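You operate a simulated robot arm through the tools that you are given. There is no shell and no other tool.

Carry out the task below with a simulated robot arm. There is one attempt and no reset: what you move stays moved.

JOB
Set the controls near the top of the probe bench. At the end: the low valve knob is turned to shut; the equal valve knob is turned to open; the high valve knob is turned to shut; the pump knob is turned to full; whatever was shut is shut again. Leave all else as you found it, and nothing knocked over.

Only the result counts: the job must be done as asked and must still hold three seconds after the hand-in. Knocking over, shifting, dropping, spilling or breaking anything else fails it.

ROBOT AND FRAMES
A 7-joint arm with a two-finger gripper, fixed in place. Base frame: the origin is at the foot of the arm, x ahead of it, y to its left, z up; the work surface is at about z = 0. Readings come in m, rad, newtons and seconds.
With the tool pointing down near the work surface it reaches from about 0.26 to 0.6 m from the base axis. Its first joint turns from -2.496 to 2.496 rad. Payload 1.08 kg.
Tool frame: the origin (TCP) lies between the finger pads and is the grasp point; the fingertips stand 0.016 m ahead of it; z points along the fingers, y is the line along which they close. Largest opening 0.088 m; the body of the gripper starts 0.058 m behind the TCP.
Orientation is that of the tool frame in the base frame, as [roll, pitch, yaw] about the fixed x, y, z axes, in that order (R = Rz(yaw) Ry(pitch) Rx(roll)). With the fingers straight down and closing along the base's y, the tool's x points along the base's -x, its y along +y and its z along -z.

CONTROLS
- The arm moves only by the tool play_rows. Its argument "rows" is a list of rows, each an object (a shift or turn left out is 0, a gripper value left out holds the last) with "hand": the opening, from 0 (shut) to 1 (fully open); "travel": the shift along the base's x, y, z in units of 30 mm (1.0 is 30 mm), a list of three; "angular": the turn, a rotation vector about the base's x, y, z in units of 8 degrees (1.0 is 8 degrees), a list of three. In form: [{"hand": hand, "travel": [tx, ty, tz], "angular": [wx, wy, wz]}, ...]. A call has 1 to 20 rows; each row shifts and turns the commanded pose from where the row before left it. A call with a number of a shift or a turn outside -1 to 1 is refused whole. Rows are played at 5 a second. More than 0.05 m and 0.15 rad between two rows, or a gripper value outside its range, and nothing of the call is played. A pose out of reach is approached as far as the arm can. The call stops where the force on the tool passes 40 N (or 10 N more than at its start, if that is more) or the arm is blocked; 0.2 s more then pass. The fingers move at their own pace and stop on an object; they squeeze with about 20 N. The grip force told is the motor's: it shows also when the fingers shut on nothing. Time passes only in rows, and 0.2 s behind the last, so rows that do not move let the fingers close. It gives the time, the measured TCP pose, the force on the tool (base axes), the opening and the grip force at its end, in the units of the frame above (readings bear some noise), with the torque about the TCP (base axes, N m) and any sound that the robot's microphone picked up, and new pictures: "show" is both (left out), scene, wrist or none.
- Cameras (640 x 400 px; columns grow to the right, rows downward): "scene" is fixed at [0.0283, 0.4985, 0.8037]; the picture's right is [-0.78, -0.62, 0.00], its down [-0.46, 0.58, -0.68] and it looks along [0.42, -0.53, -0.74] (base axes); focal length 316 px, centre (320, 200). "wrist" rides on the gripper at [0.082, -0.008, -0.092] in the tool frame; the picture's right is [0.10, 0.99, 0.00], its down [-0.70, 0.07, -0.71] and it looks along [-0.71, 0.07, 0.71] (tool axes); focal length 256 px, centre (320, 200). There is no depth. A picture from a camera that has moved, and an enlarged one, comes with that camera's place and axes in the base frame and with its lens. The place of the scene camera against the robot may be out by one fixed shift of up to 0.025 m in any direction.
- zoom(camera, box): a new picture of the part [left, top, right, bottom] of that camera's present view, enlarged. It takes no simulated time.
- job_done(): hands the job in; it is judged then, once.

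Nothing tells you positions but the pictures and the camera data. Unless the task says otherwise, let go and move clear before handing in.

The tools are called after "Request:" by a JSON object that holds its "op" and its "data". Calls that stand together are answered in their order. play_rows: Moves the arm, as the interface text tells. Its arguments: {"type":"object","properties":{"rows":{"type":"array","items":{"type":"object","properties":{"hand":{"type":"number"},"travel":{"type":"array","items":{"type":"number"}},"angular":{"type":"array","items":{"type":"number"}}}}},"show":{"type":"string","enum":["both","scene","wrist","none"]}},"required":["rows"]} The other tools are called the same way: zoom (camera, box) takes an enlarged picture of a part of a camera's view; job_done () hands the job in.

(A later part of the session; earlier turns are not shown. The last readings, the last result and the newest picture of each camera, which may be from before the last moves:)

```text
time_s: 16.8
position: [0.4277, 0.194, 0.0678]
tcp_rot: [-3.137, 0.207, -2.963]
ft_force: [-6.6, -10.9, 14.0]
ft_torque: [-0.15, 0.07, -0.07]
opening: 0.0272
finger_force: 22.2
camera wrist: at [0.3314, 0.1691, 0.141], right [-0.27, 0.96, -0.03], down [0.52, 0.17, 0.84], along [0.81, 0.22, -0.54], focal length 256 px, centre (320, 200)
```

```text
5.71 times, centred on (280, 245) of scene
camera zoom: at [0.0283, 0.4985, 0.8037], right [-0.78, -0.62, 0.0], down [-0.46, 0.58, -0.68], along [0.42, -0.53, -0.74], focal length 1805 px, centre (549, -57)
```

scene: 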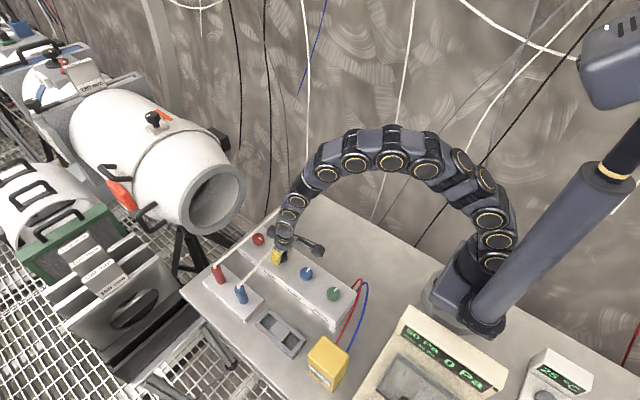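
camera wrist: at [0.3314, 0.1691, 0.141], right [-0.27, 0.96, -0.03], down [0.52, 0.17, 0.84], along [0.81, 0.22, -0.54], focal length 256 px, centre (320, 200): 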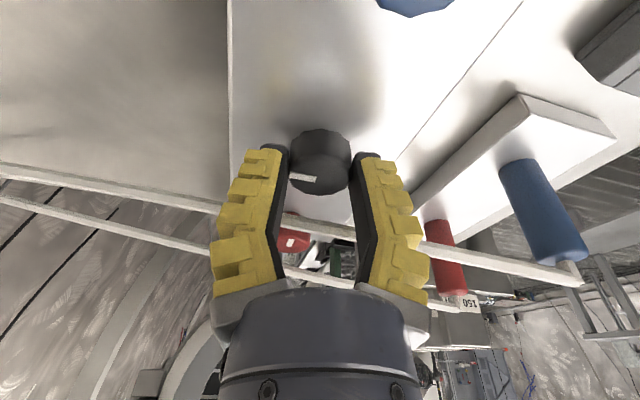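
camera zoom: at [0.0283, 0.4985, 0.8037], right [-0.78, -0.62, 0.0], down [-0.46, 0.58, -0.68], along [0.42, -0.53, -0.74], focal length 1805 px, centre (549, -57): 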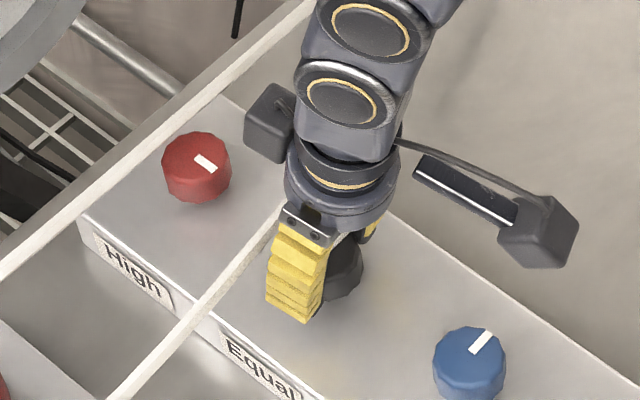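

The Equal knob is gripped and the hose is untouched. First clockwise stroke of 20°.

Request:
{"op": "play_rows", "data": {"rows": [{"angular": [0, 0, -0.83]}, {"angular": [0, 0, -0.83]}, {"angular": [0, 0, -0.83]}], "show": "both"}}

Request:
{"op": "zoom", "data": {"camera": "wrist", "box": [220, 80, 440, 290]}}

Request:
{"op": "zoom", "data": {"camera": "scene", "box": [230, 210, 330, 280]}}

```text
time_s: 17.6
position: [0.4274, 0.195, 0.068]
tcp_rot: [-3.139, 0.209, 2.97]
ft_force: [2.0, -6.9, 8.0]
ft_torque: [-0.22, -0.16, 0.0]
opening: 0.0257
finger_force: 22.7
camera wrist: at [0.3284, 0.204, 0.141], right [0.07, 1.0, -0.02], down [0.54, -0.02, 0.84], along [0.84, -0.07, -0.54], focal length 256 px, centre (320, 200)
```

scene: 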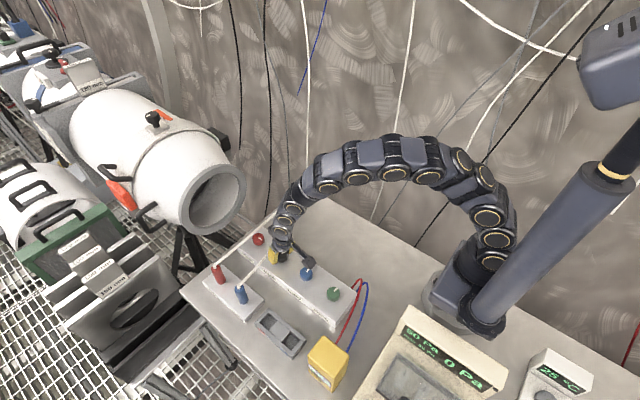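
wrist: 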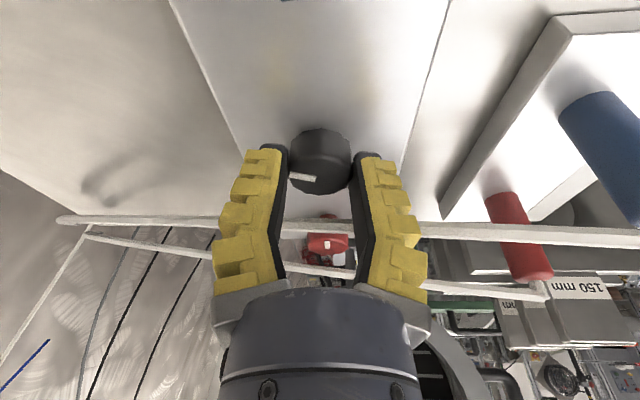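

```text
1.90 times, centred on (330, 185) of wrist
camera zoom: at [0.3284, 0.204, 0.141], right [0.07, 1.0, -0.02], down [0.54, -0.02, 0.84], along [0.84, -0.07, -0.54], focal length 488 px, centre (301, 229)
```

zoom: 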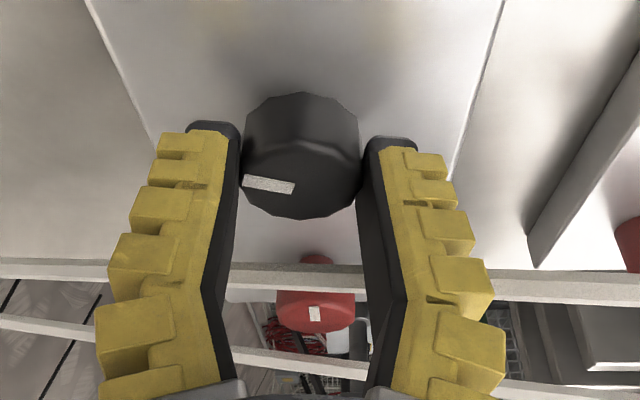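

```text
5.71 times, centred on (280, 245) of scene
camera zoom: at [0.0283, 0.4985, 0.8037], right [-0.78, -0.62, 0.0], down [-0.46, 0.58, -0.68], along [0.42, -0.53, -0.74], focal length 1805 px, centre (549, -57)
```

zoom: 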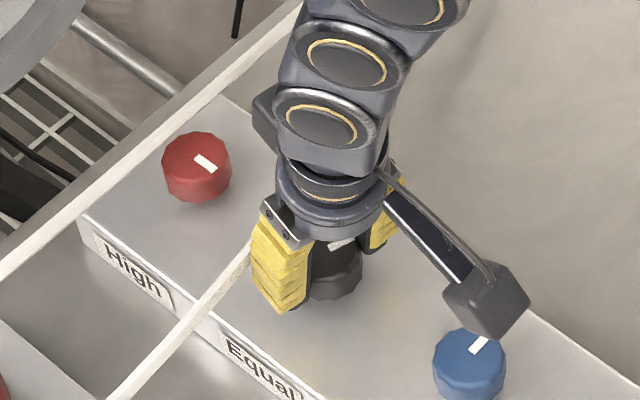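

The knob turned freely with the grip. I'll ratchet: open slightly, rotate back, re-grip and turn again.

Request:
{"op": "play_rows", "data": {"rows": [{"hand": 0.5}, {"hand": 0.5}, {"angular": [0, 0, 0.83]}, {"angular": [0, 0, 0.83]}, {"angular": [0, 0, 0.83]}, {"hand": 0.2}, {"hand": 0.2}, {"hand": 0.2}, {"angular": [0, 0, -0.83]}, {"angular": [0, 0, -0.83]}, {"angular": [0, 0, -0.83]}, {"angular": [0, 0, 0]}], "show": "both"}}

Request:
{"op": "zoom", "data": {"camera": "wrist", "box": [220, 80, 440, 290]}}

Request:
{"op": "zoom", "data": {"camera": "scene", "box": [230, 210, 330, 280]}}

```text
time_s: 20.2
position: [0.4275, 0.1952, 0.0684]
tcp_rot: [-3.139, 0.212, 2.971]
ft_force: [6.5, -5.4, 8.7]
ft_torque: [-0.19, -0.3, 0.0]
opening: 0.026
finger_force: 22.3
camera wrist: at [0.3283, 0.204, 0.1411], right [0.07, 1.0, -0.02], down [0.54, -0.02, 0.84], along [0.84, -0.07, -0.54], focal length 256 px, centre (320, 200)
```

scene: 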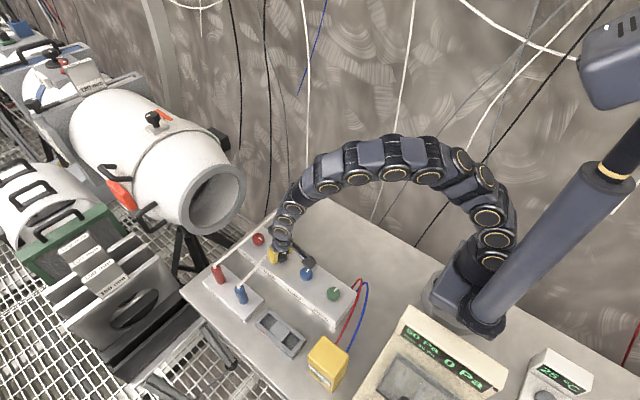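
wrist: 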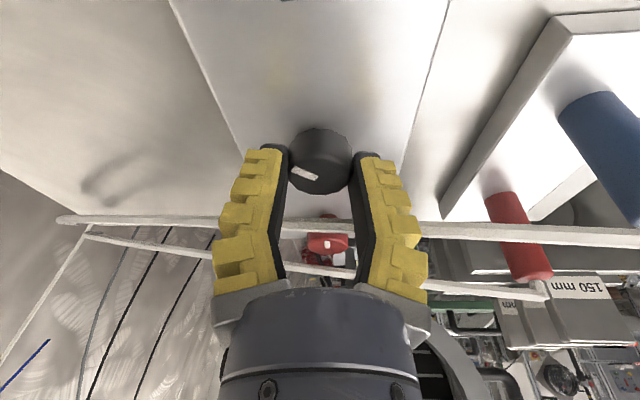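

```text
1.90 times, centred on (330, 185) of wrist
camera zoom: at [0.3283, 0.204, 0.1411], right [0.07, 1.0, -0.02], down [0.54, -0.02, 0.84], along [0.84, -0.07, -0.54], focal length 488 px, centre (301, 229)
```

zoom: 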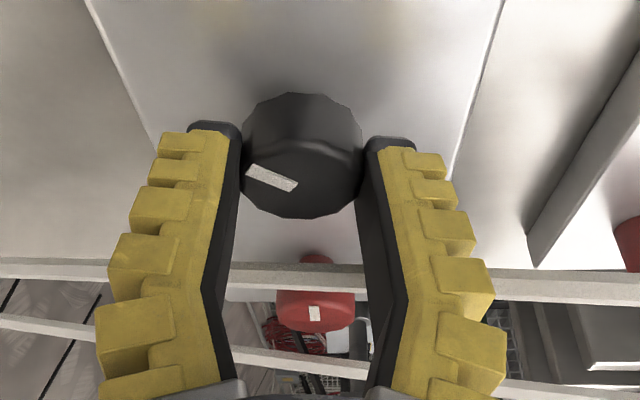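

```text
5.71 times, centred on (280, 245) of scene
camera zoom: at [0.0283, 0.4985, 0.8037], right [-0.78, -0.62, 0.0], down [-0.46, 0.58, -0.68], along [0.42, -0.53, -0.74], focal length 1805 px, centre (549, -57)
```

zoom: 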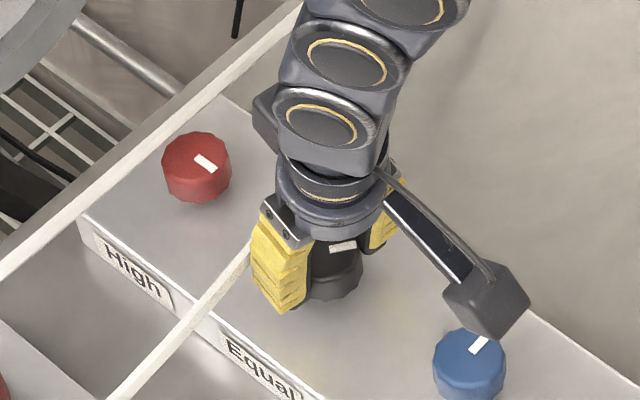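

The knob advanced again without touching the hose. I'll use 30° strokes, which match the knob's 12 flats, staying within ±15° of the safe direction.

Request:
{"op": "play_rows", "data": {"rows": [{"angular": [0, 0, -0.6]}, {"hand": 0.48}, {"hand": 0.48}, {"angular": [0, 0, 0.9375]}, {"angular": [0, 0, 0.9375]}, {"angular": [0, 0, 0.9375]}, {"angular": [0, 0, 0.9375]}, {"hand": 0.2}, {"hand": 0.2}, {"hand": 0.2}, {"angular": [0, 0, -0.9375]}, {"angular": [0, 0, -0.9375]}, {"angular": [0, 0, -0.9375]}, {"angular": [0, 0, -0.9375]}, {"angular": [0, 0, 0]}], "show": "both"}}

Request:
{"op": "zoom", "data": {"camera": "wrist", "box": [220, 80, 440, 290]}}

Request:
{"op": "zoom", "data": {"camera": "scene", "box": [230, 210, 330, 280]}}

```text
time_s: 23.4
position: [0.4283, 0.1954, 0.0693]
tcp_rot: [-3.138, 0.209, 2.886]
ft_force: [0.4, -10.3, 13.3]
ft_torque: [-0.14, -0.1, -0.02]
opening: 0.0267
finger_force: 22.3
camera wrist: at [0.3291, 0.2126, 0.1413], right [0.15, 0.99, -0.02], down [0.54, -0.06, 0.84], along [0.83, -0.14, -0.54], focal length 256 px, centre (320, 200)
```

scene: 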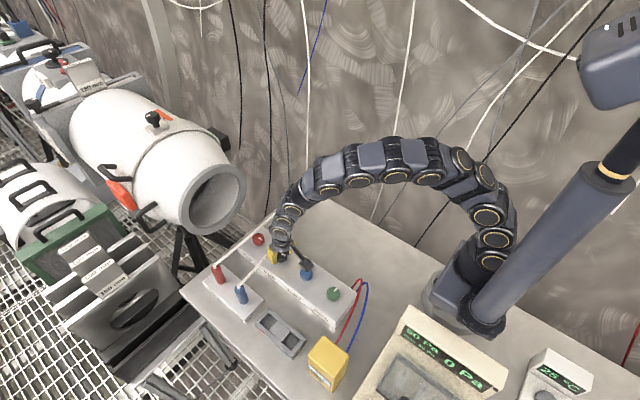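
wrist: 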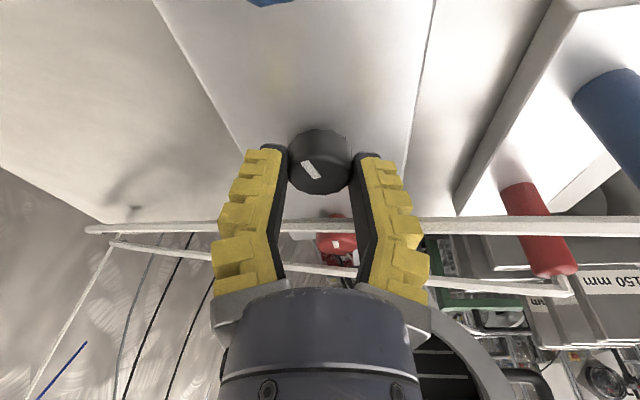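

```text
1.90 times, centred on (330, 185) of wrist
camera zoom: at [0.3291, 0.2126, 0.1413], right [0.15, 0.99, -0.02], down [0.54, -0.06, 0.84], along [0.83, -0.14, -0.54], focal length 488 px, centre (301, 229)
```

zoom: 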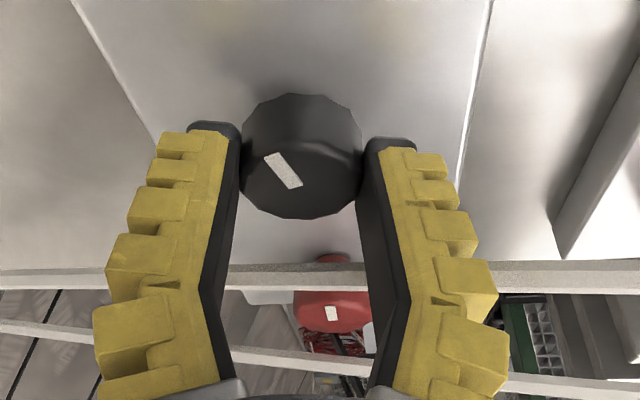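

```text
5.71 times, centred on (280, 245) of scene
camera zoom: at [0.0283, 0.4985, 0.8037], right [-0.78, -0.62, 0.0], down [-0.46, 0.58, -0.68], along [0.42, -0.53, -0.74], focal length 1805 px, centre (549, -57)
```

zoom: 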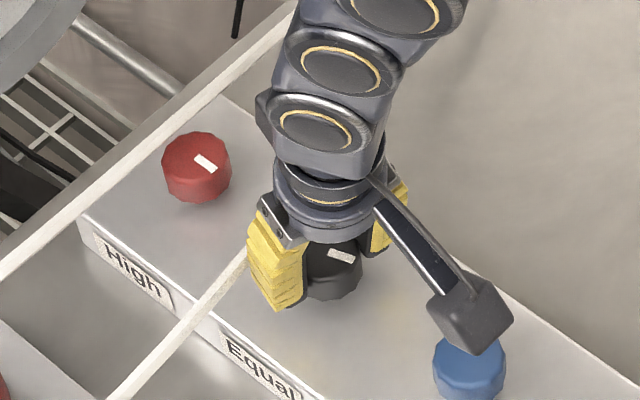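

Equal's pointer is at about 65–70° of the 90° turn. One more stroke should reach −x or its stop.

Request:
{"op": "play_rows", "data": {"rows": [{"hand": 0.48}, {"hand": 0.48}, {"angular": [0, 0, 0.9375]}, {"angular": [0, 0, 0.9375]}, {"angular": [0, 0, 0.9375]}, {"angular": [0, 0, 0.9375]}, {"hand": 0.2}, {"hand": 0.2}, {"hand": 0.2}, {"angular": [0, 0, -0.9375]}, {"angular": [0, 0, -0.9375]}, {"angular": [0, 0, -0.6]}, {"angular": [0, 0, 0]}], "show": "both"}}

Request:
{"op": "zoom", "data": {"camera": "wrist", "box": [220, 80, 440, 290]}}

Request:
{"op": "zoom", "data": {"camera": "scene", "box": [230, 210, 330, 280]}}

```text
time_s: 26.2
position: [0.4285, 0.195, 0.0669]
tcp_rot: [-3.139, 0.209, 3.066]
ft_force: [6.7, -11.2, 7.2]
ft_torque: [-0.12, -0.19, 0.19]
opening: 0.0258
finger_force: 22.1
camera wrist: at [0.3279, 0.1945, 0.1411], right [-0.02, 1.0, -0.02], down [0.54, 0.03, 0.84], along [0.84, 0.01, -0.54], focal length 256 px, centre (320, 200)
```

scene: 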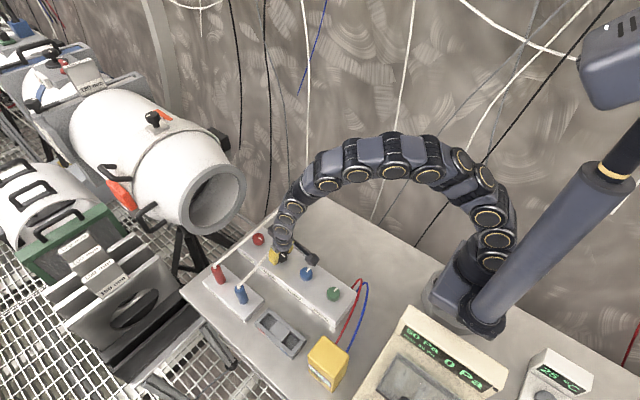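
wrist: 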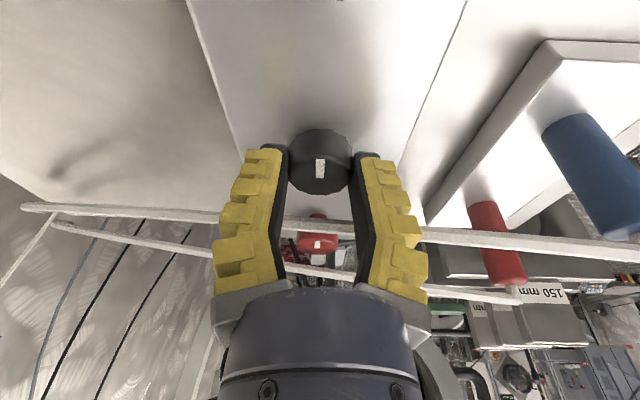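

```text
1.90 times, centred on (330, 185) of wrist
camera zoom: at [0.3279, 0.1945, 0.1411], right [-0.02, 1.0, -0.02], down [0.54, 0.03, 0.84], along [0.84, 0.01, -0.54], focal length 488 px, centre (301, 229)
```

zoom: 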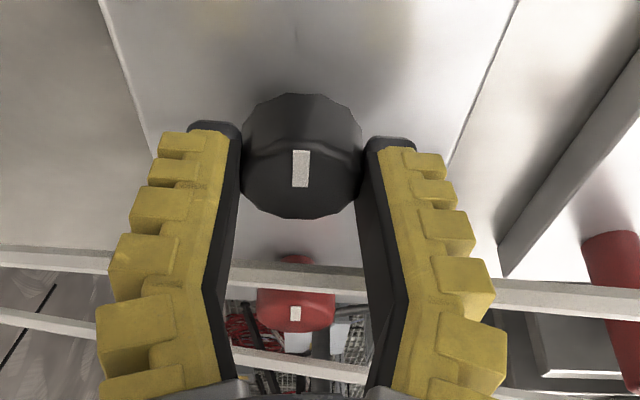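

```text
5.71 times, centred on (280, 245) of scene
camera zoom: at [0.0283, 0.4985, 0.8037], right [-0.78, -0.62, 0.0], down [-0.46, 0.58, -0.68], along [0.42, -0.53, -0.74], focal length 1805 px, centre (549, -57)
```

zoom: 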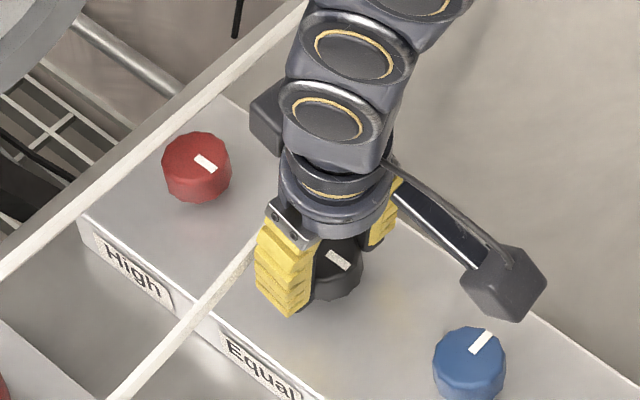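

A torque of +0.19 N·m shows Equal has reached its stop with the pointer at −x, matching where High stands now. I'll release, lift and look.

Request:
{"op": "play_rows", "data": {"rows": [{"hand": 0.5}, {"hand": 0.5}, {"travel": [0, 0, 0.8]}, {"travel": [0, 0, 0.9]}, {"travel": [0, 0, 0.9]}, {"travel": [0, 0, 0]}], "show": "both"}}

Request:
{"op": "zoom", "data": {"camera": "wrist", "box": [200, 50, 440, 290]}}

Request:
{"op": "zoom", "data": {"camera": "scene", "box": [230, 200, 330, 280]}}

```text
time_s: 27.6
position: [0.428, 0.196, 0.1466]
tcp_rot: [-3.136, 0.208, 3.066]
ft_force: [-0.2, 1.0, -1.1]
ft_torque: [0.0, 0.01, -0.01]
opening: 0.0484
finger_force: 3.4
camera wrist: at [0.3276, 0.1945, 0.2196], right [-0.03, 1.0, -0.03], down [0.54, 0.04, 0.84], along [0.84, 0.01, -0.54], focal length 256 px, centre (320, 200)
```

scene: 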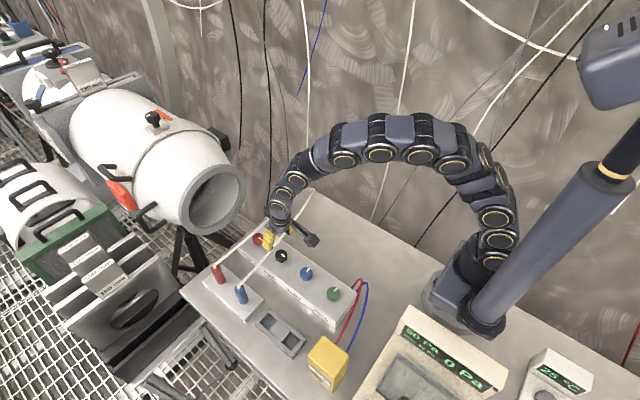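
wrist: 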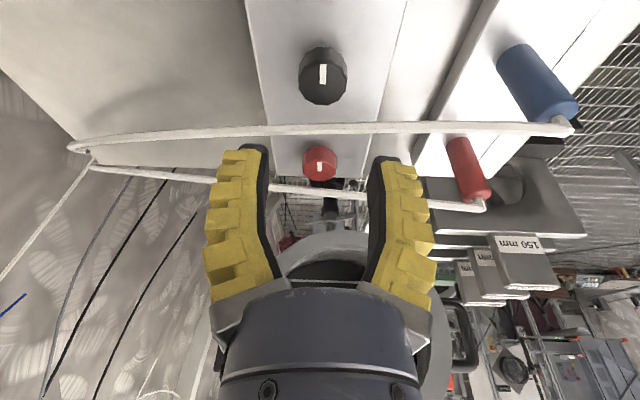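

```text
1.67 times, centred on (320, 170) of wrist
camera zoom: at [0.3276, 0.1945, 0.2196], right [-0.03, 1.0, -0.03], down [0.54, 0.04, 0.84], along [0.84, 0.01, -0.54], focal length 427 px, centre (320, 250)
```

zoom: 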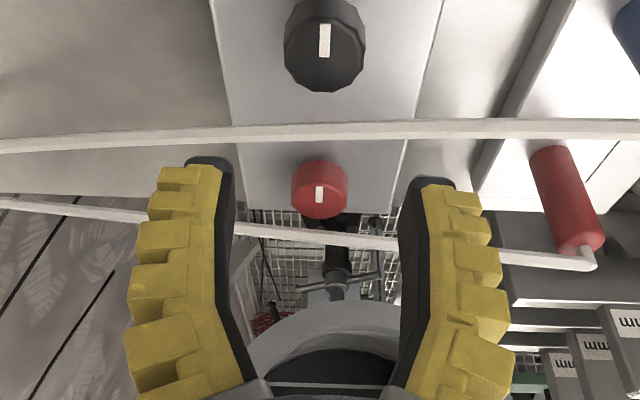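

```text
5.00 times, centred on (280, 240) of scene
camera zoom: at [0.0283, 0.4985, 0.8037], right [-0.78, -0.62, 0.0], down [-0.46, 0.58, -0.68], along [0.42, -0.53, -0.74], focal length 1579 px, centre (520, 0)
```

zoom: 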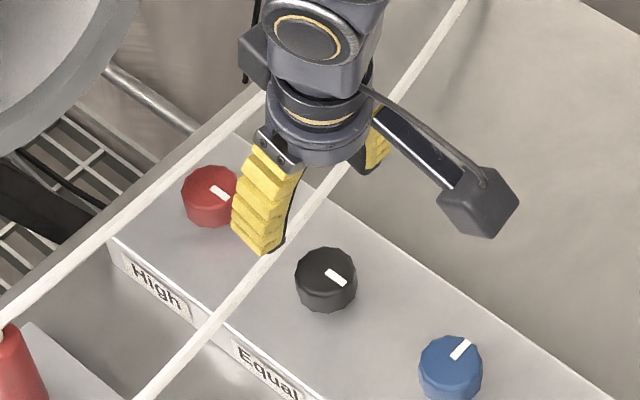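

Equal is done and points to −x. For High, a hose runs almost above the knob's far edge, so before going in I want a side view along the hose to pin down its position.

Request:
{"op": "play_rows", "data": {"rows": [{"travel": [0, 0, 0.6], "angular": [0, 0.75, 0]}, {"travel": [0, 0, 0.6], "angular": [0, 0.75, 0]}, {"travel": [0.29, 0.19, 0.1], "angular": [0, 0, -1]}, {"travel": [0.29, 0.19, 0.1], "angular": [0, 0, -1]}, {"travel": [0.29, 0.19, 0.1], "angular": [0, 0, -1]}, {"travel": [0.29, 0.19, 0.1], "angular": [0, 0, -1]}, {"travel": [0.29, 0.19, 0.1], "angular": [0, 0, -1]}, {"travel": [0.29, 0.19, 0.1], "angular": [0, 0, -1]}, {"travel": [0.29, 0.19, 0.1], "angular": [0, 0, -1]}, {"travel": [0.29, 0.19, 0.1], "angular": [0, 0, -1]}, {"travel": [0.29, 0.19, 0.1], "angular": [0, 0, -1]}, {"travel": [0.29, 0.19, 0.1], "angular": [0, 0, -1]}, {"travel": [0, 0, 0]}], "show": "both"}}

Request:
{"op": "zoom", "data": {"camera": "wrist", "box": [220, 50, 460, 200]}}

```text
time_s: 30.4
position: [0.5147, 0.2526, 0.2124]
tcp_rot: [-3.122, 0.001, 1.671]
ft_force: [0.4, -0.2, 1.0]
ft_torque: [0.01, 0.02, -0.03]
opening: 0.0488
finger_force: 3.1
camera wrist: at [0.4991, 0.3328, 0.3042], right [0.98, 0.2, -0.02], down [0.15, -0.69, 0.71], along [0.13, -0.7, -0.71], focal length 256 px, centre (320, 200)
```

scene: 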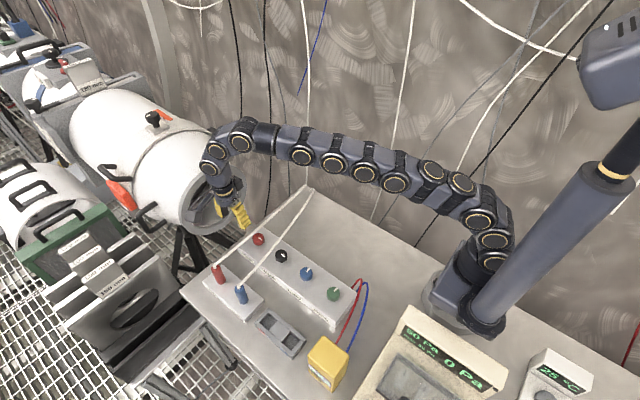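
wrist: 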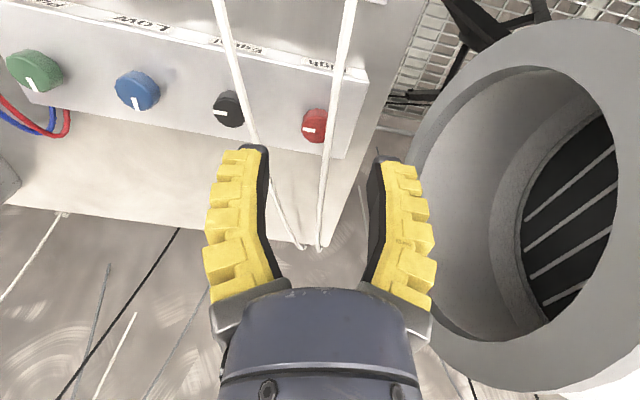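

```text
2.67 times, centred on (340, 125) of wrist
camera zoom: at [0.4991, 0.3328, 0.3042], right [0.98, 0.2, -0.02], down [0.15, -0.69, 0.71], along [0.13, -0.7, -0.71], focal length 683 px, centre (267, 400)
```

zoom: 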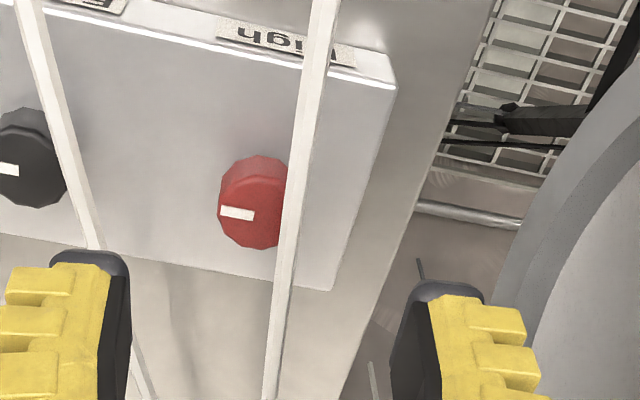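

This view along the hose places it at x≈0.531, z≈0.077 beside the High knob (centre ≈ (0.518, 0.1945)), slightly closer on the +y side. I'll swing back over High at a safe height.

Request:
{"op": "play_rows", "data": {"rows": [{"travel": [-0.014, -0.2056, -0.1], "angular": [0, 0, 1]}, {"travel": [-0.014, -0.2056, -0.1], "angular": [0, 0, 1]}, {"travel": [-0.014, -0.2056, -0.1], "angular": [0, 0, 1]}, {"travel": [-0.014, -0.2056, -0.1], "angular": [0, 0, 1]}, {"travel": [-0.014, -0.2056, -0.1], "angular": [0, 0, 1]}, {"travel": [-0.014, -0.2056, -0.1], "angular": [0, 0, 1]}, {"travel": [-0.014, -0.2056, -0.1], "angular": [0, 0, 1]}, {"travel": [-0.014, -0.2056, -0.1], "angular": [0, 0, 1]}, {"travel": [-0.014, -0.2056, -0.1], "angular": [0, 0, 1]}, {"angular": [-0.208, -0.978, 0]}, {"angular": [-0.208, -0.978, 0]}, {"angular": [-0.208, -0.978, 0]}, {"travel": [0, 0, -0.5]}, {"travel": [0, 0, 0]}], "show": "both"}}

Request:
{"op": "zoom", "data": {"camera": "wrist", "box": [220, 50, 440, 260]}}

Request:
{"op": "zoom", "data": {"camera": "scene", "box": [200, 190, 320, 280]}}

```text
time_s: 33.4
position: [0.5114, 0.1971, 0.17]
tcp_rot: [-3.123, 0.418, 2.928]
ft_force: [0.5, 0.4, 0.2]
ft_torque: [0.01, 0.0, -0.02]
opening: 0.0486
finger_force: 2.8
camera wrist: at [0.3997, 0.2139, 0.2209], right [0.13, 0.99, -0.06], down [0.36, 0.01, 0.93], along [0.92, -0.14, -0.36], focal length 256 px, centre (320, 200)
```

scene: 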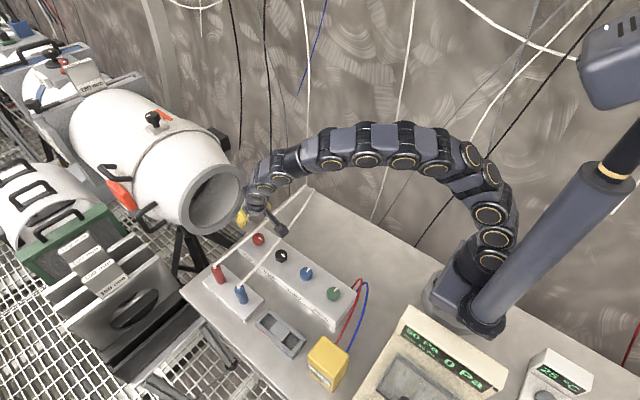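
wrist: 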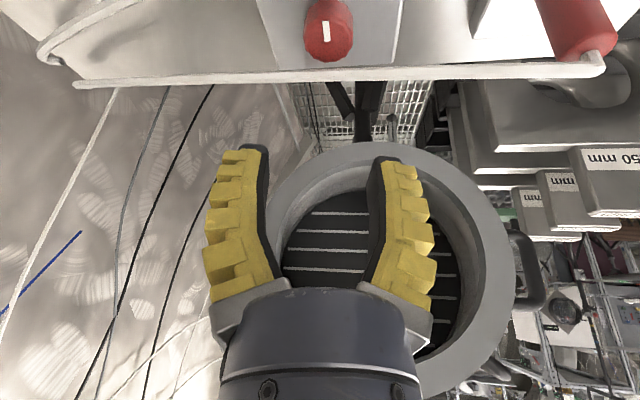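

```text
1.90 times, centred on (330, 155) of wrist
camera zoom: at [0.3997, 0.2139, 0.2209], right [0.13, 0.99, -0.06], down [0.36, 0.01, 0.93], along [0.92, -0.14, -0.36], focal length 488 px, centre (301, 286)
```

zoom: 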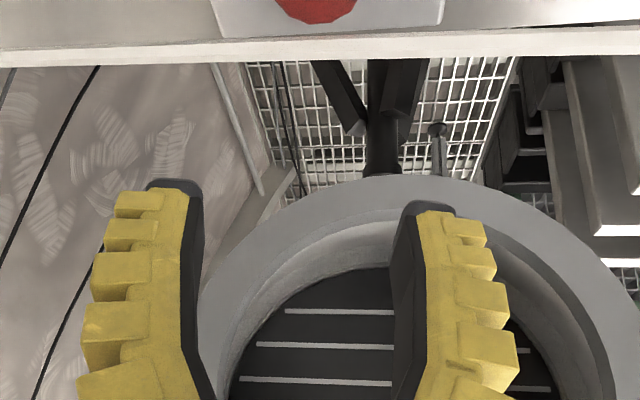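

```text
4.44 times, centred on (260, 235) of scene
camera zoom: at [0.0283, 0.4985, 0.8037], right [-0.78, -0.62, 0.0], down [-0.46, 0.58, -0.68], along [0.42, -0.53, -0.74], focal length 1404 px, centre (587, 44)
```

zoom: 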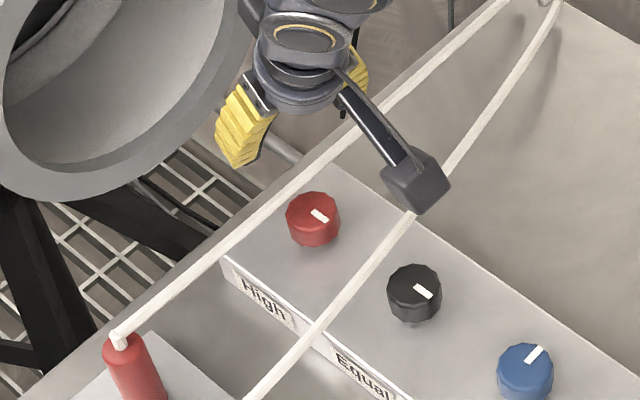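

I'm above High with a 24° lean. Since the leaning fingertips would graze the hose going straight down, I'll descend offset 13 mm toward the base and then slide in below the hose.

Request:
{"op": "play_rows", "data": {"rows": [{"travel": [-0.47, 0, 0], "angular": [0.12, -0.026, 0]}, {"travel": [0, 0, -0.87]}, {"travel": [0, 0, -0.87]}, {"travel": [0, 0, -0.87]}, {"travel": [0, 0, 0]}], "show": "both"}}

Request:
{"op": "zoom", "data": {"camera": "wrist", "box": [200, 80, 440, 290]}}

Request:
{"op": "zoom", "data": {"camera": "scene", "box": [210, 200, 310, 270]}}

```text
time_s: 34.6
position: [0.497, 0.1992, 0.0915]
tcp_rot: [3.14, 0.418, 2.92]
ft_force: [0.1, 0.2, 0.0]
ft_torque: [0.0, -0.02, 0.01]
opening: 0.0486
finger_force: 3.3
camera wrist: at [0.3854, 0.2141, 0.1426], right [0.13, 0.99, -0.04], down [0.36, -0.01, 0.93], along [0.92, -0.13, -0.36], focal length 256 px, centre (320, 200)
```

scene: 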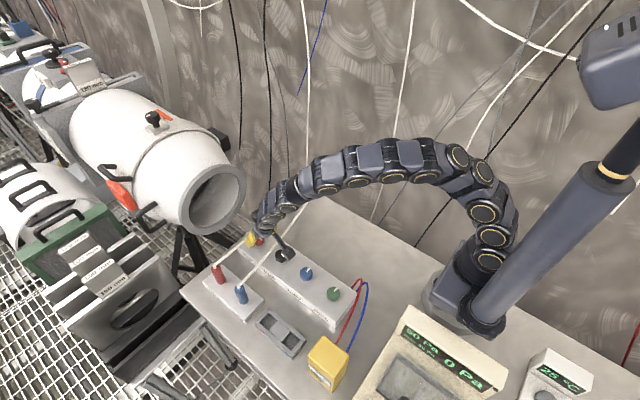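
wrist: 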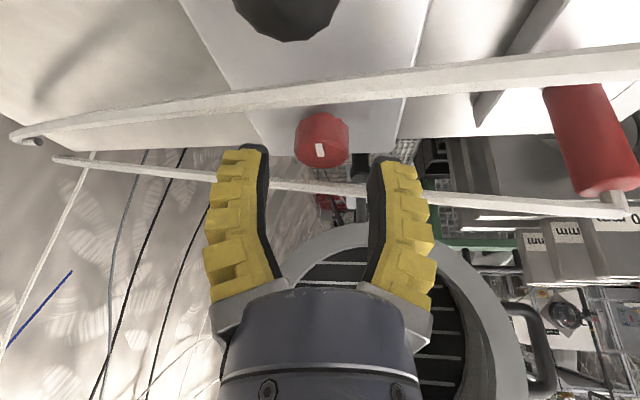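

```text
1.90 times, centred on (320, 185) of wrist
camera zoom: at [0.3854, 0.2141, 0.1426], right [0.13, 0.99, -0.04], down [0.36, -0.01, 0.93], along [0.92, -0.13, -0.36], focal length 488 px, centre (320, 229)
```

zoom: 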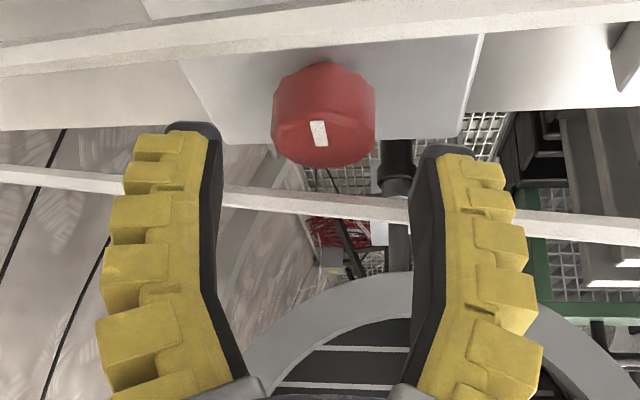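

```text
5.71 times, centred on (260, 235) of scene
camera zoom: at [0.0283, 0.4985, 0.8037], right [-0.78, -0.62, 0.0], down [-0.46, 0.58, -0.68], along [0.42, -0.53, -0.74], focal length 1805 px, centre (663, 0)
```

zoom: 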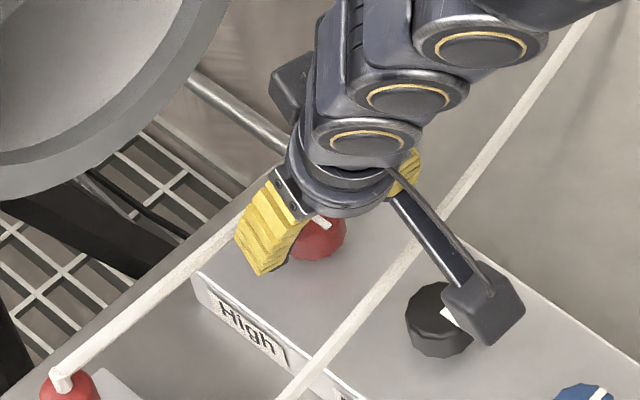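

The fingers are clear of both hoses. I'll go down the last 26 mm and then slide forward to straddle the High knob under the hose.

Request:
{"op": "play_rows", "data": {"rows": [{"travel": [0, 0, -0.43]}, {"travel": [0, 0, -0.43]}, {"travel": [0.22, 0, 0]}, {"travel": [0.22, 0, 0]}, {"travel": [0, 0, 0]}], "show": "both"}}

Request:
{"op": "zoom", "data": {"camera": "wrist", "box": [200, 80, 440, 290]}}

Request:
{"op": "zoom", "data": {"camera": "scene", "box": [210, 200, 310, 270]}}

```text
time_s: 35.8
position: [0.5106, 0.1973, 0.0661]
tcp_rot: [3.141, 0.418, 2.919]
ft_force: [0.6, -0.4, -0.8]
ft_torque: [0.03, -0.01, 0.0]
opening: 0.0485
finger_force: 3.1
camera wrist: at [0.3991, 0.2126, 0.1166], right [0.13, 0.99, -0.04], down [0.36, -0.01, 0.93], along [0.92, -0.13, -0.36], focal length 256 px, centre (320, 200)
```

scene: 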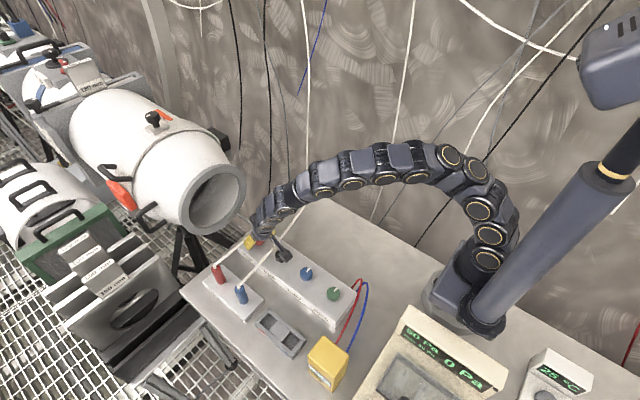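
wrist: 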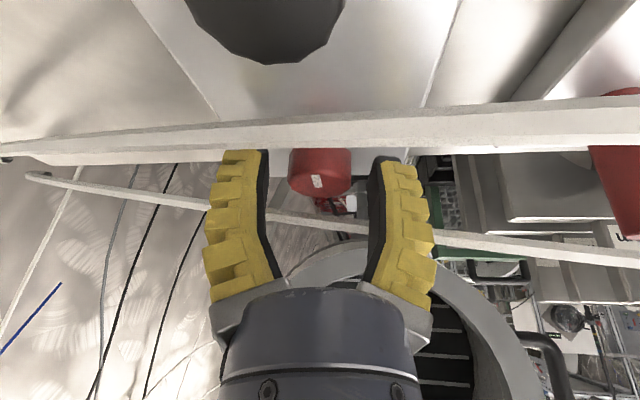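

```text
1.90 times, centred on (320, 185) of wrist
camera zoom: at [0.3991, 0.2126, 0.1166], right [0.13, 0.99, -0.04], down [0.36, -0.01, 0.93], along [0.92, -0.13, -0.36], focal length 488 px, centre (320, 229)
```

zoom: 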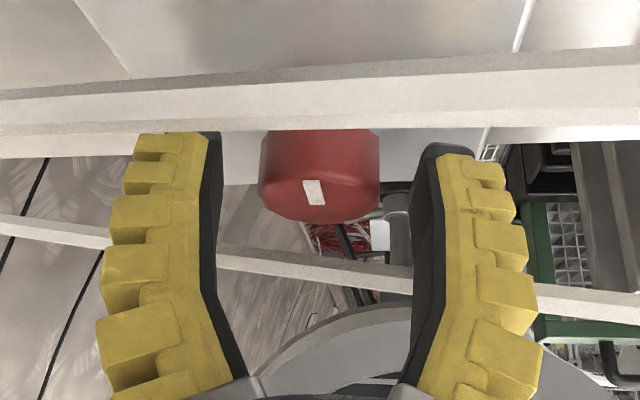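

```text
5.71 times, centred on (260, 235) of scene
camera zoom: at [0.0283, 0.4985, 0.8037], right [-0.78, -0.62, 0.0], down [-0.46, 0.58, -0.68], along [0.42, -0.53, -0.74], focal length 1805 px, centre (663, 0)
```

zoom: 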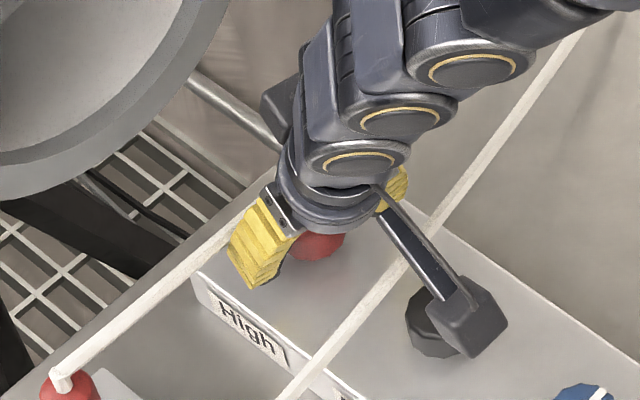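

No contact forces so far. Now I'll close on the High knob.

Request:
{"op": "play_rows", "data": {"rows": [{"hand": 0.2}, {"hand": 0.2}, {"hand": 0.2}, {"hand": 0.2}], "show": "wrist"}}

Request:
{"op": "zoom", "data": {"camera": "wrist", "box": [200, 80, 440, 290]}}

Request:
{"op": "zoom", "data": {"camera": "scene", "box": [210, 200, 310, 270]}}

```text
time_s: 36.8
position: [0.5083, 0.1965, 0.0666]
tcp_rot: [3.14, 0.419, 2.919]
ft_force: [-9.5, 0.4, 13.0]
ft_torque: [-0.03, -0.02, 0.01]
opening: 0.0274
finger_force: 21.6
camera wrist: at [0.3991, 0.2129, 0.1169], right [0.13, 0.99, -0.04], down [0.36, -0.01, 0.93], along [0.93, -0.13, -0.36], focal length 256 px, centre (320, 200)
```

wrist: 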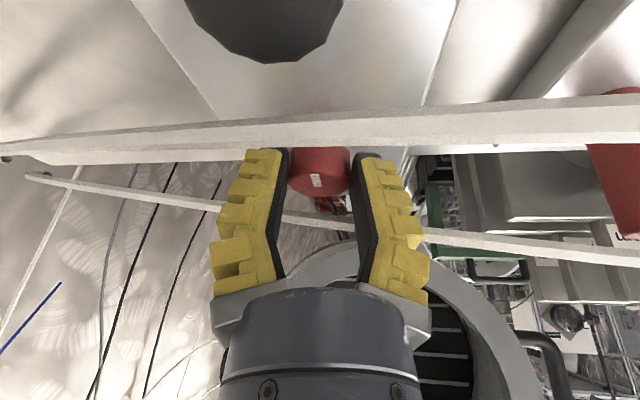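

```text
1.90 times, centred on (320, 185) of wrist
camera zoom: at [0.3991, 0.2129, 0.1169], right [0.13, 0.99, -0.04], down [0.36, -0.01, 0.93], along [0.93, -0.13, -0.36], focal length 488 px, centre (320, 229)
```

zoom: 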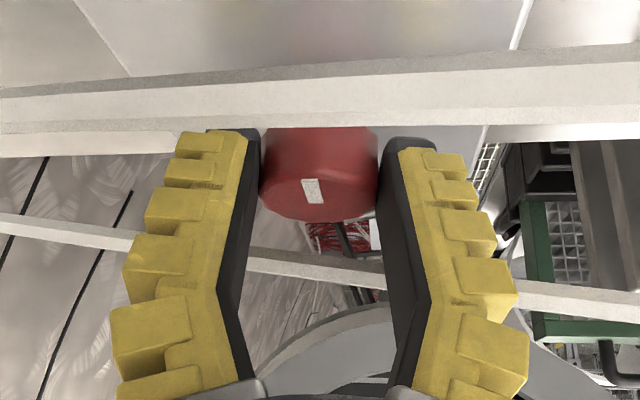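

```text
5.71 times, centred on (260, 235) of scene
camera zoom: at [0.0283, 0.4985, 0.8037], right [-0.78, -0.62, 0.0], down [-0.46, 0.58, -0.68], along [0.42, -0.53, -0.74], focal length 1805 px, centre (663, 0)
```

zoom: 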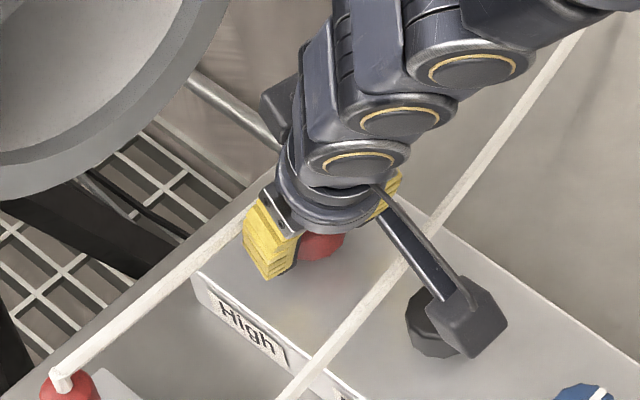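

The High knob is gripped. First counter-clockwise stroke of 26° about the knob axis.

Request:
{"op": "play_rows", "data": {"rows": [{"travel": [-0.005, -0.032, 0], "angular": [0, 0, 0.81]}, {"travel": [-0.001, -0.032, 0], "angular": [0, 0, 0.81]}, {"travel": [0.002, -0.032, 0], "angular": [0, 0, 0.81]}, {"travel": [0.006, -0.032, 0], "angular": [0, 0, 0.81]}], "show": "wrist"}}

Request:
{"op": "zoom", "data": {"camera": "wrist", "box": [200, 80, 440, 290]}}

Request:
{"op": "zoom", "data": {"camera": "scene", "box": [210, 200, 310, 270]}}

```text
time_s: 37.8
position: [0.5104, 0.1924, 0.0662]
tcp_rot: [3.14, 0.42, -2.911]
ft_force: [-0.6, 4.7, 8.4]
ft_torque: [0.09, -0.05, 0.0]
opening: 0.0251
finger_force: 21.9
camera wrist: at [0.4031, 0.1583, 0.1168], right [-0.32, 0.95, -0.04], down [0.32, 0.15, 0.93], along [0.89, 0.29, -0.35], focal length 256 px, centre (320, 200)
```

wrist: 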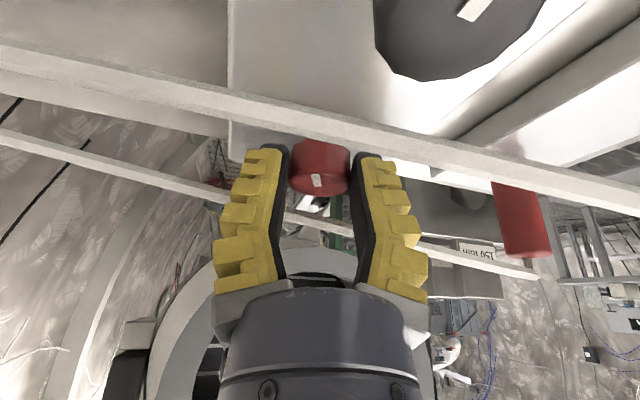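

```text
1.90 times, centred on (320, 185) of wrist
camera zoom: at [0.4031, 0.1583, 0.1168], right [-0.32, 0.95, -0.04], down [0.32, 0.15, 0.93], along [0.89, 0.29, -0.35], focal length 488 px, centre (320, 229)
```

zoom: 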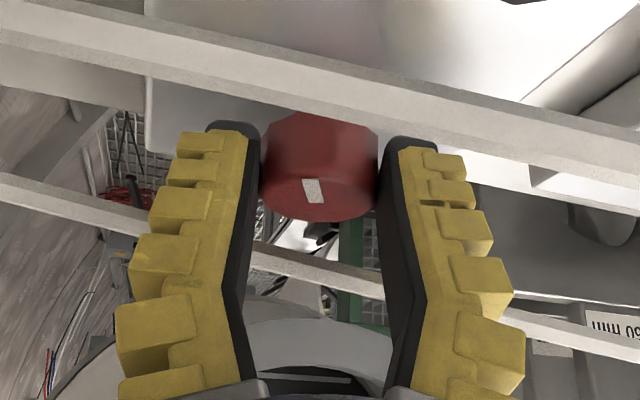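

```text
5.71 times, centred on (260, 235) of scene
camera zoom: at [0.0283, 0.4985, 0.8037], right [-0.78, -0.62, 0.0], down [-0.46, 0.58, -0.68], along [0.42, -0.53, -0.74], focal length 1805 px, centre (663, 0)
```

zoom: 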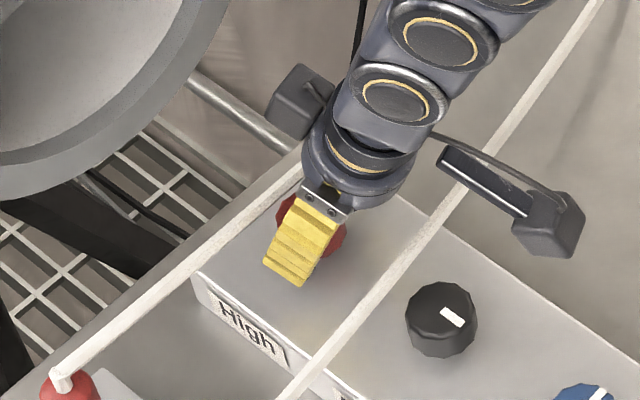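

High turned 26° with the hose undisturbed. I'll ratchet again.

Request:
{"op": "play_rows", "data": {"rows": [{"hand": 0.46}, {"hand": 0.46}, {"travel": [-0.006, 0.032, 0], "angular": [0, 0, -0.81]}, {"travel": [-0.002, 0.032, 0], "angular": [0, 0, -0.81]}, {"travel": [0.001, 0.032, 0], "angular": [0, 0, -0.81]}, {"travel": [0.005, 0.032, 0], "angular": [0, 0, -0.81]}, {"hand": 0.2}, {"hand": 0.2}, {"hand": 0.2}, {"travel": [-0.005, -0.032, 0], "angular": [0, 0, 0.81]}, {"travel": [-0.001, -0.032, 0], "angular": [0, 0, 0.81]}, {"travel": [0.002, -0.032, 0], "angular": [0, 0, 0.81]}, {"travel": [0.006, -0.032, 0], "angular": [0, 0, 0.81]}], "show": "wrist"}}

Request:
{"op": "zoom", "data": {"camera": "wrist", "box": [200, 80, 440, 290]}}

Request:
{"op": "zoom", "data": {"camera": "scene", "box": [210, 200, 310, 270]}}

```text
time_s: 40.6
position: [0.5108, 0.1933, 0.0658]
tcp_rot: [3.141, 0.421, -2.91]
ft_force: [-3.6, 4.7, 6.9]
ft_torque: [0.1, 0.07, 0.06]
opening: 0.0247
finger_force: 22.2
camera wrist: at [0.4025, 0.1583, 0.1165], right [-0.32, 0.95, -0.04], down [0.33, 0.15, 0.93], along [0.89, 0.29, -0.36], focal length 256 px, centre (320, 200)
```

wrist: 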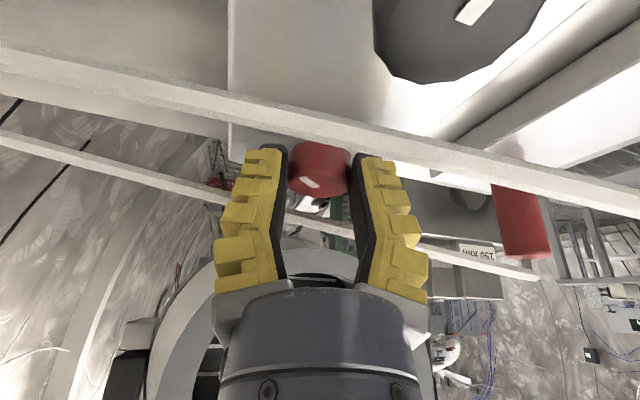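

```text
1.90 times, centred on (320, 185) of wrist
camera zoom: at [0.4025, 0.1583, 0.1165], right [-0.32, 0.95, -0.04], down [0.33, 0.15, 0.93], along [0.89, 0.29, -0.36], focal length 488 px, centre (320, 229)
```

zoom: 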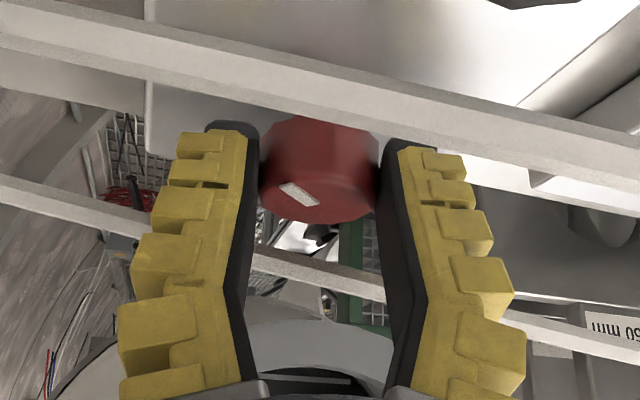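

```text
5.71 times, centred on (260, 235) of scene
camera zoom: at [0.0283, 0.4985, 0.8037], right [-0.78, -0.62, 0.0], down [-0.46, 0.58, -0.68], along [0.42, -0.53, -0.74], focal length 1805 px, centre (663, 0)
```

zoom: 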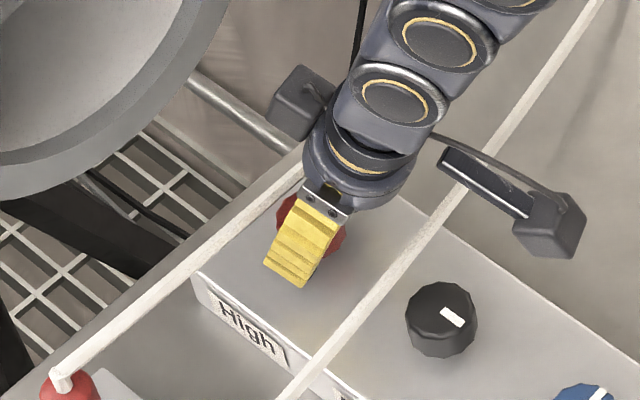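

High is roughly half way. Another stroke.

Request:
{"op": "play_rows", "data": {"rows": [{"hand": 0.46}, {"hand": 0.46}, {"travel": [-0.006, 0.032, 0], "angular": [0, 0, -0.81]}, {"travel": [-0.002, 0.032, 0], "angular": [0, 0, -0.81]}, {"travel": [0.001, 0.032, 0], "angular": [0, 0, -0.81]}, {"travel": [0.005, 0.032, 0], "angular": [0, 0, -0.81]}, {"hand": 0.2}, {"hand": 0.2}, {"hand": 0.2}, {"travel": [-0.005, -0.032, 0], "angular": [0, 0, 0.81]}, {"travel": [-0.001, -0.032, 0], "angular": [0, 0, 0.81]}, {"travel": [0.002, -0.032, 0], "angular": [0, 0, 0.81]}, {"travel": [0.006, -0.032, 0], "angular": [0, 0, 0.81]}], "show": "wrist"}}

Request:
{"op": "zoom", "data": {"camera": "wrist", "box": [200, 80, 440, 290]}}

Request:
{"op": "zoom", "data": {"camera": "scene", "box": [210, 200, 310, 270]}}

```text
time_s: 43.4
position: [0.511, 0.1921, 0.0662]
tcp_rot: [3.141, 0.421, -2.908]
ft_force: [-6.7, 6.1, 12.1]
ft_torque: [0.13, 0.04, 0.11]
opening: 0.0251
finger_force: 22.4
camera wrist: at [0.4026, 0.1581, 0.1167], right [-0.32, 0.95, -0.04], down [0.33, 0.15, 0.93], along [0.89, 0.29, -0.36], focal length 256 px, centre (320, 200)
```

wrist: 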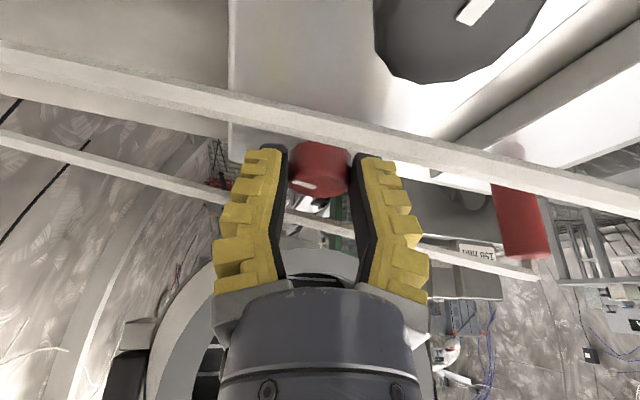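

```text
1.90 times, centred on (320, 185) of wrist
camera zoom: at [0.4026, 0.1581, 0.1167], right [-0.32, 0.95, -0.04], down [0.33, 0.15, 0.93], along [0.89, 0.29, -0.36], focal length 488 px, centre (320, 229)
```

zoom: 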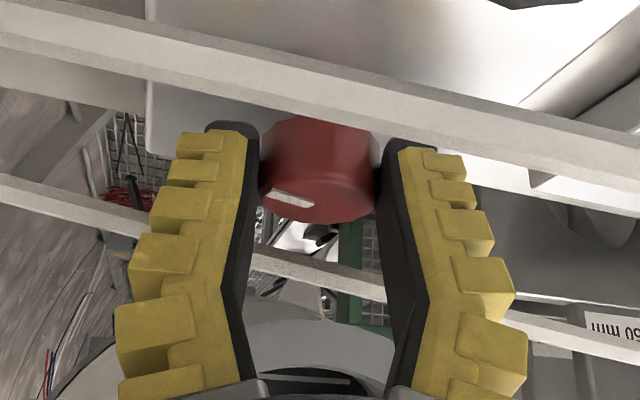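

```text
5.71 times, centred on (260, 235) of scene
camera zoom: at [0.0283, 0.4985, 0.8037], right [-0.78, -0.62, 0.0], down [-0.46, 0.58, -0.68], along [0.42, -0.53, -0.74], focal length 1805 px, centre (663, 0)
```

zoom: 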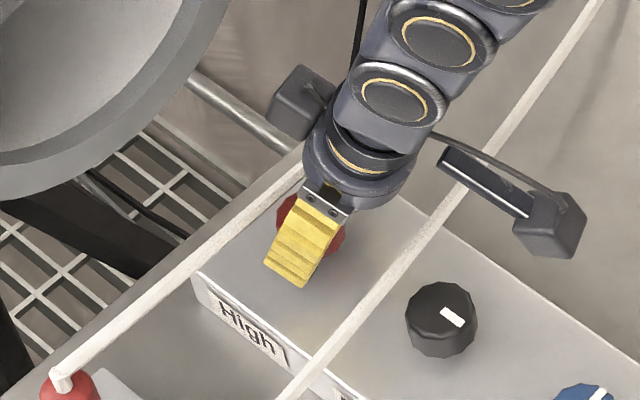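

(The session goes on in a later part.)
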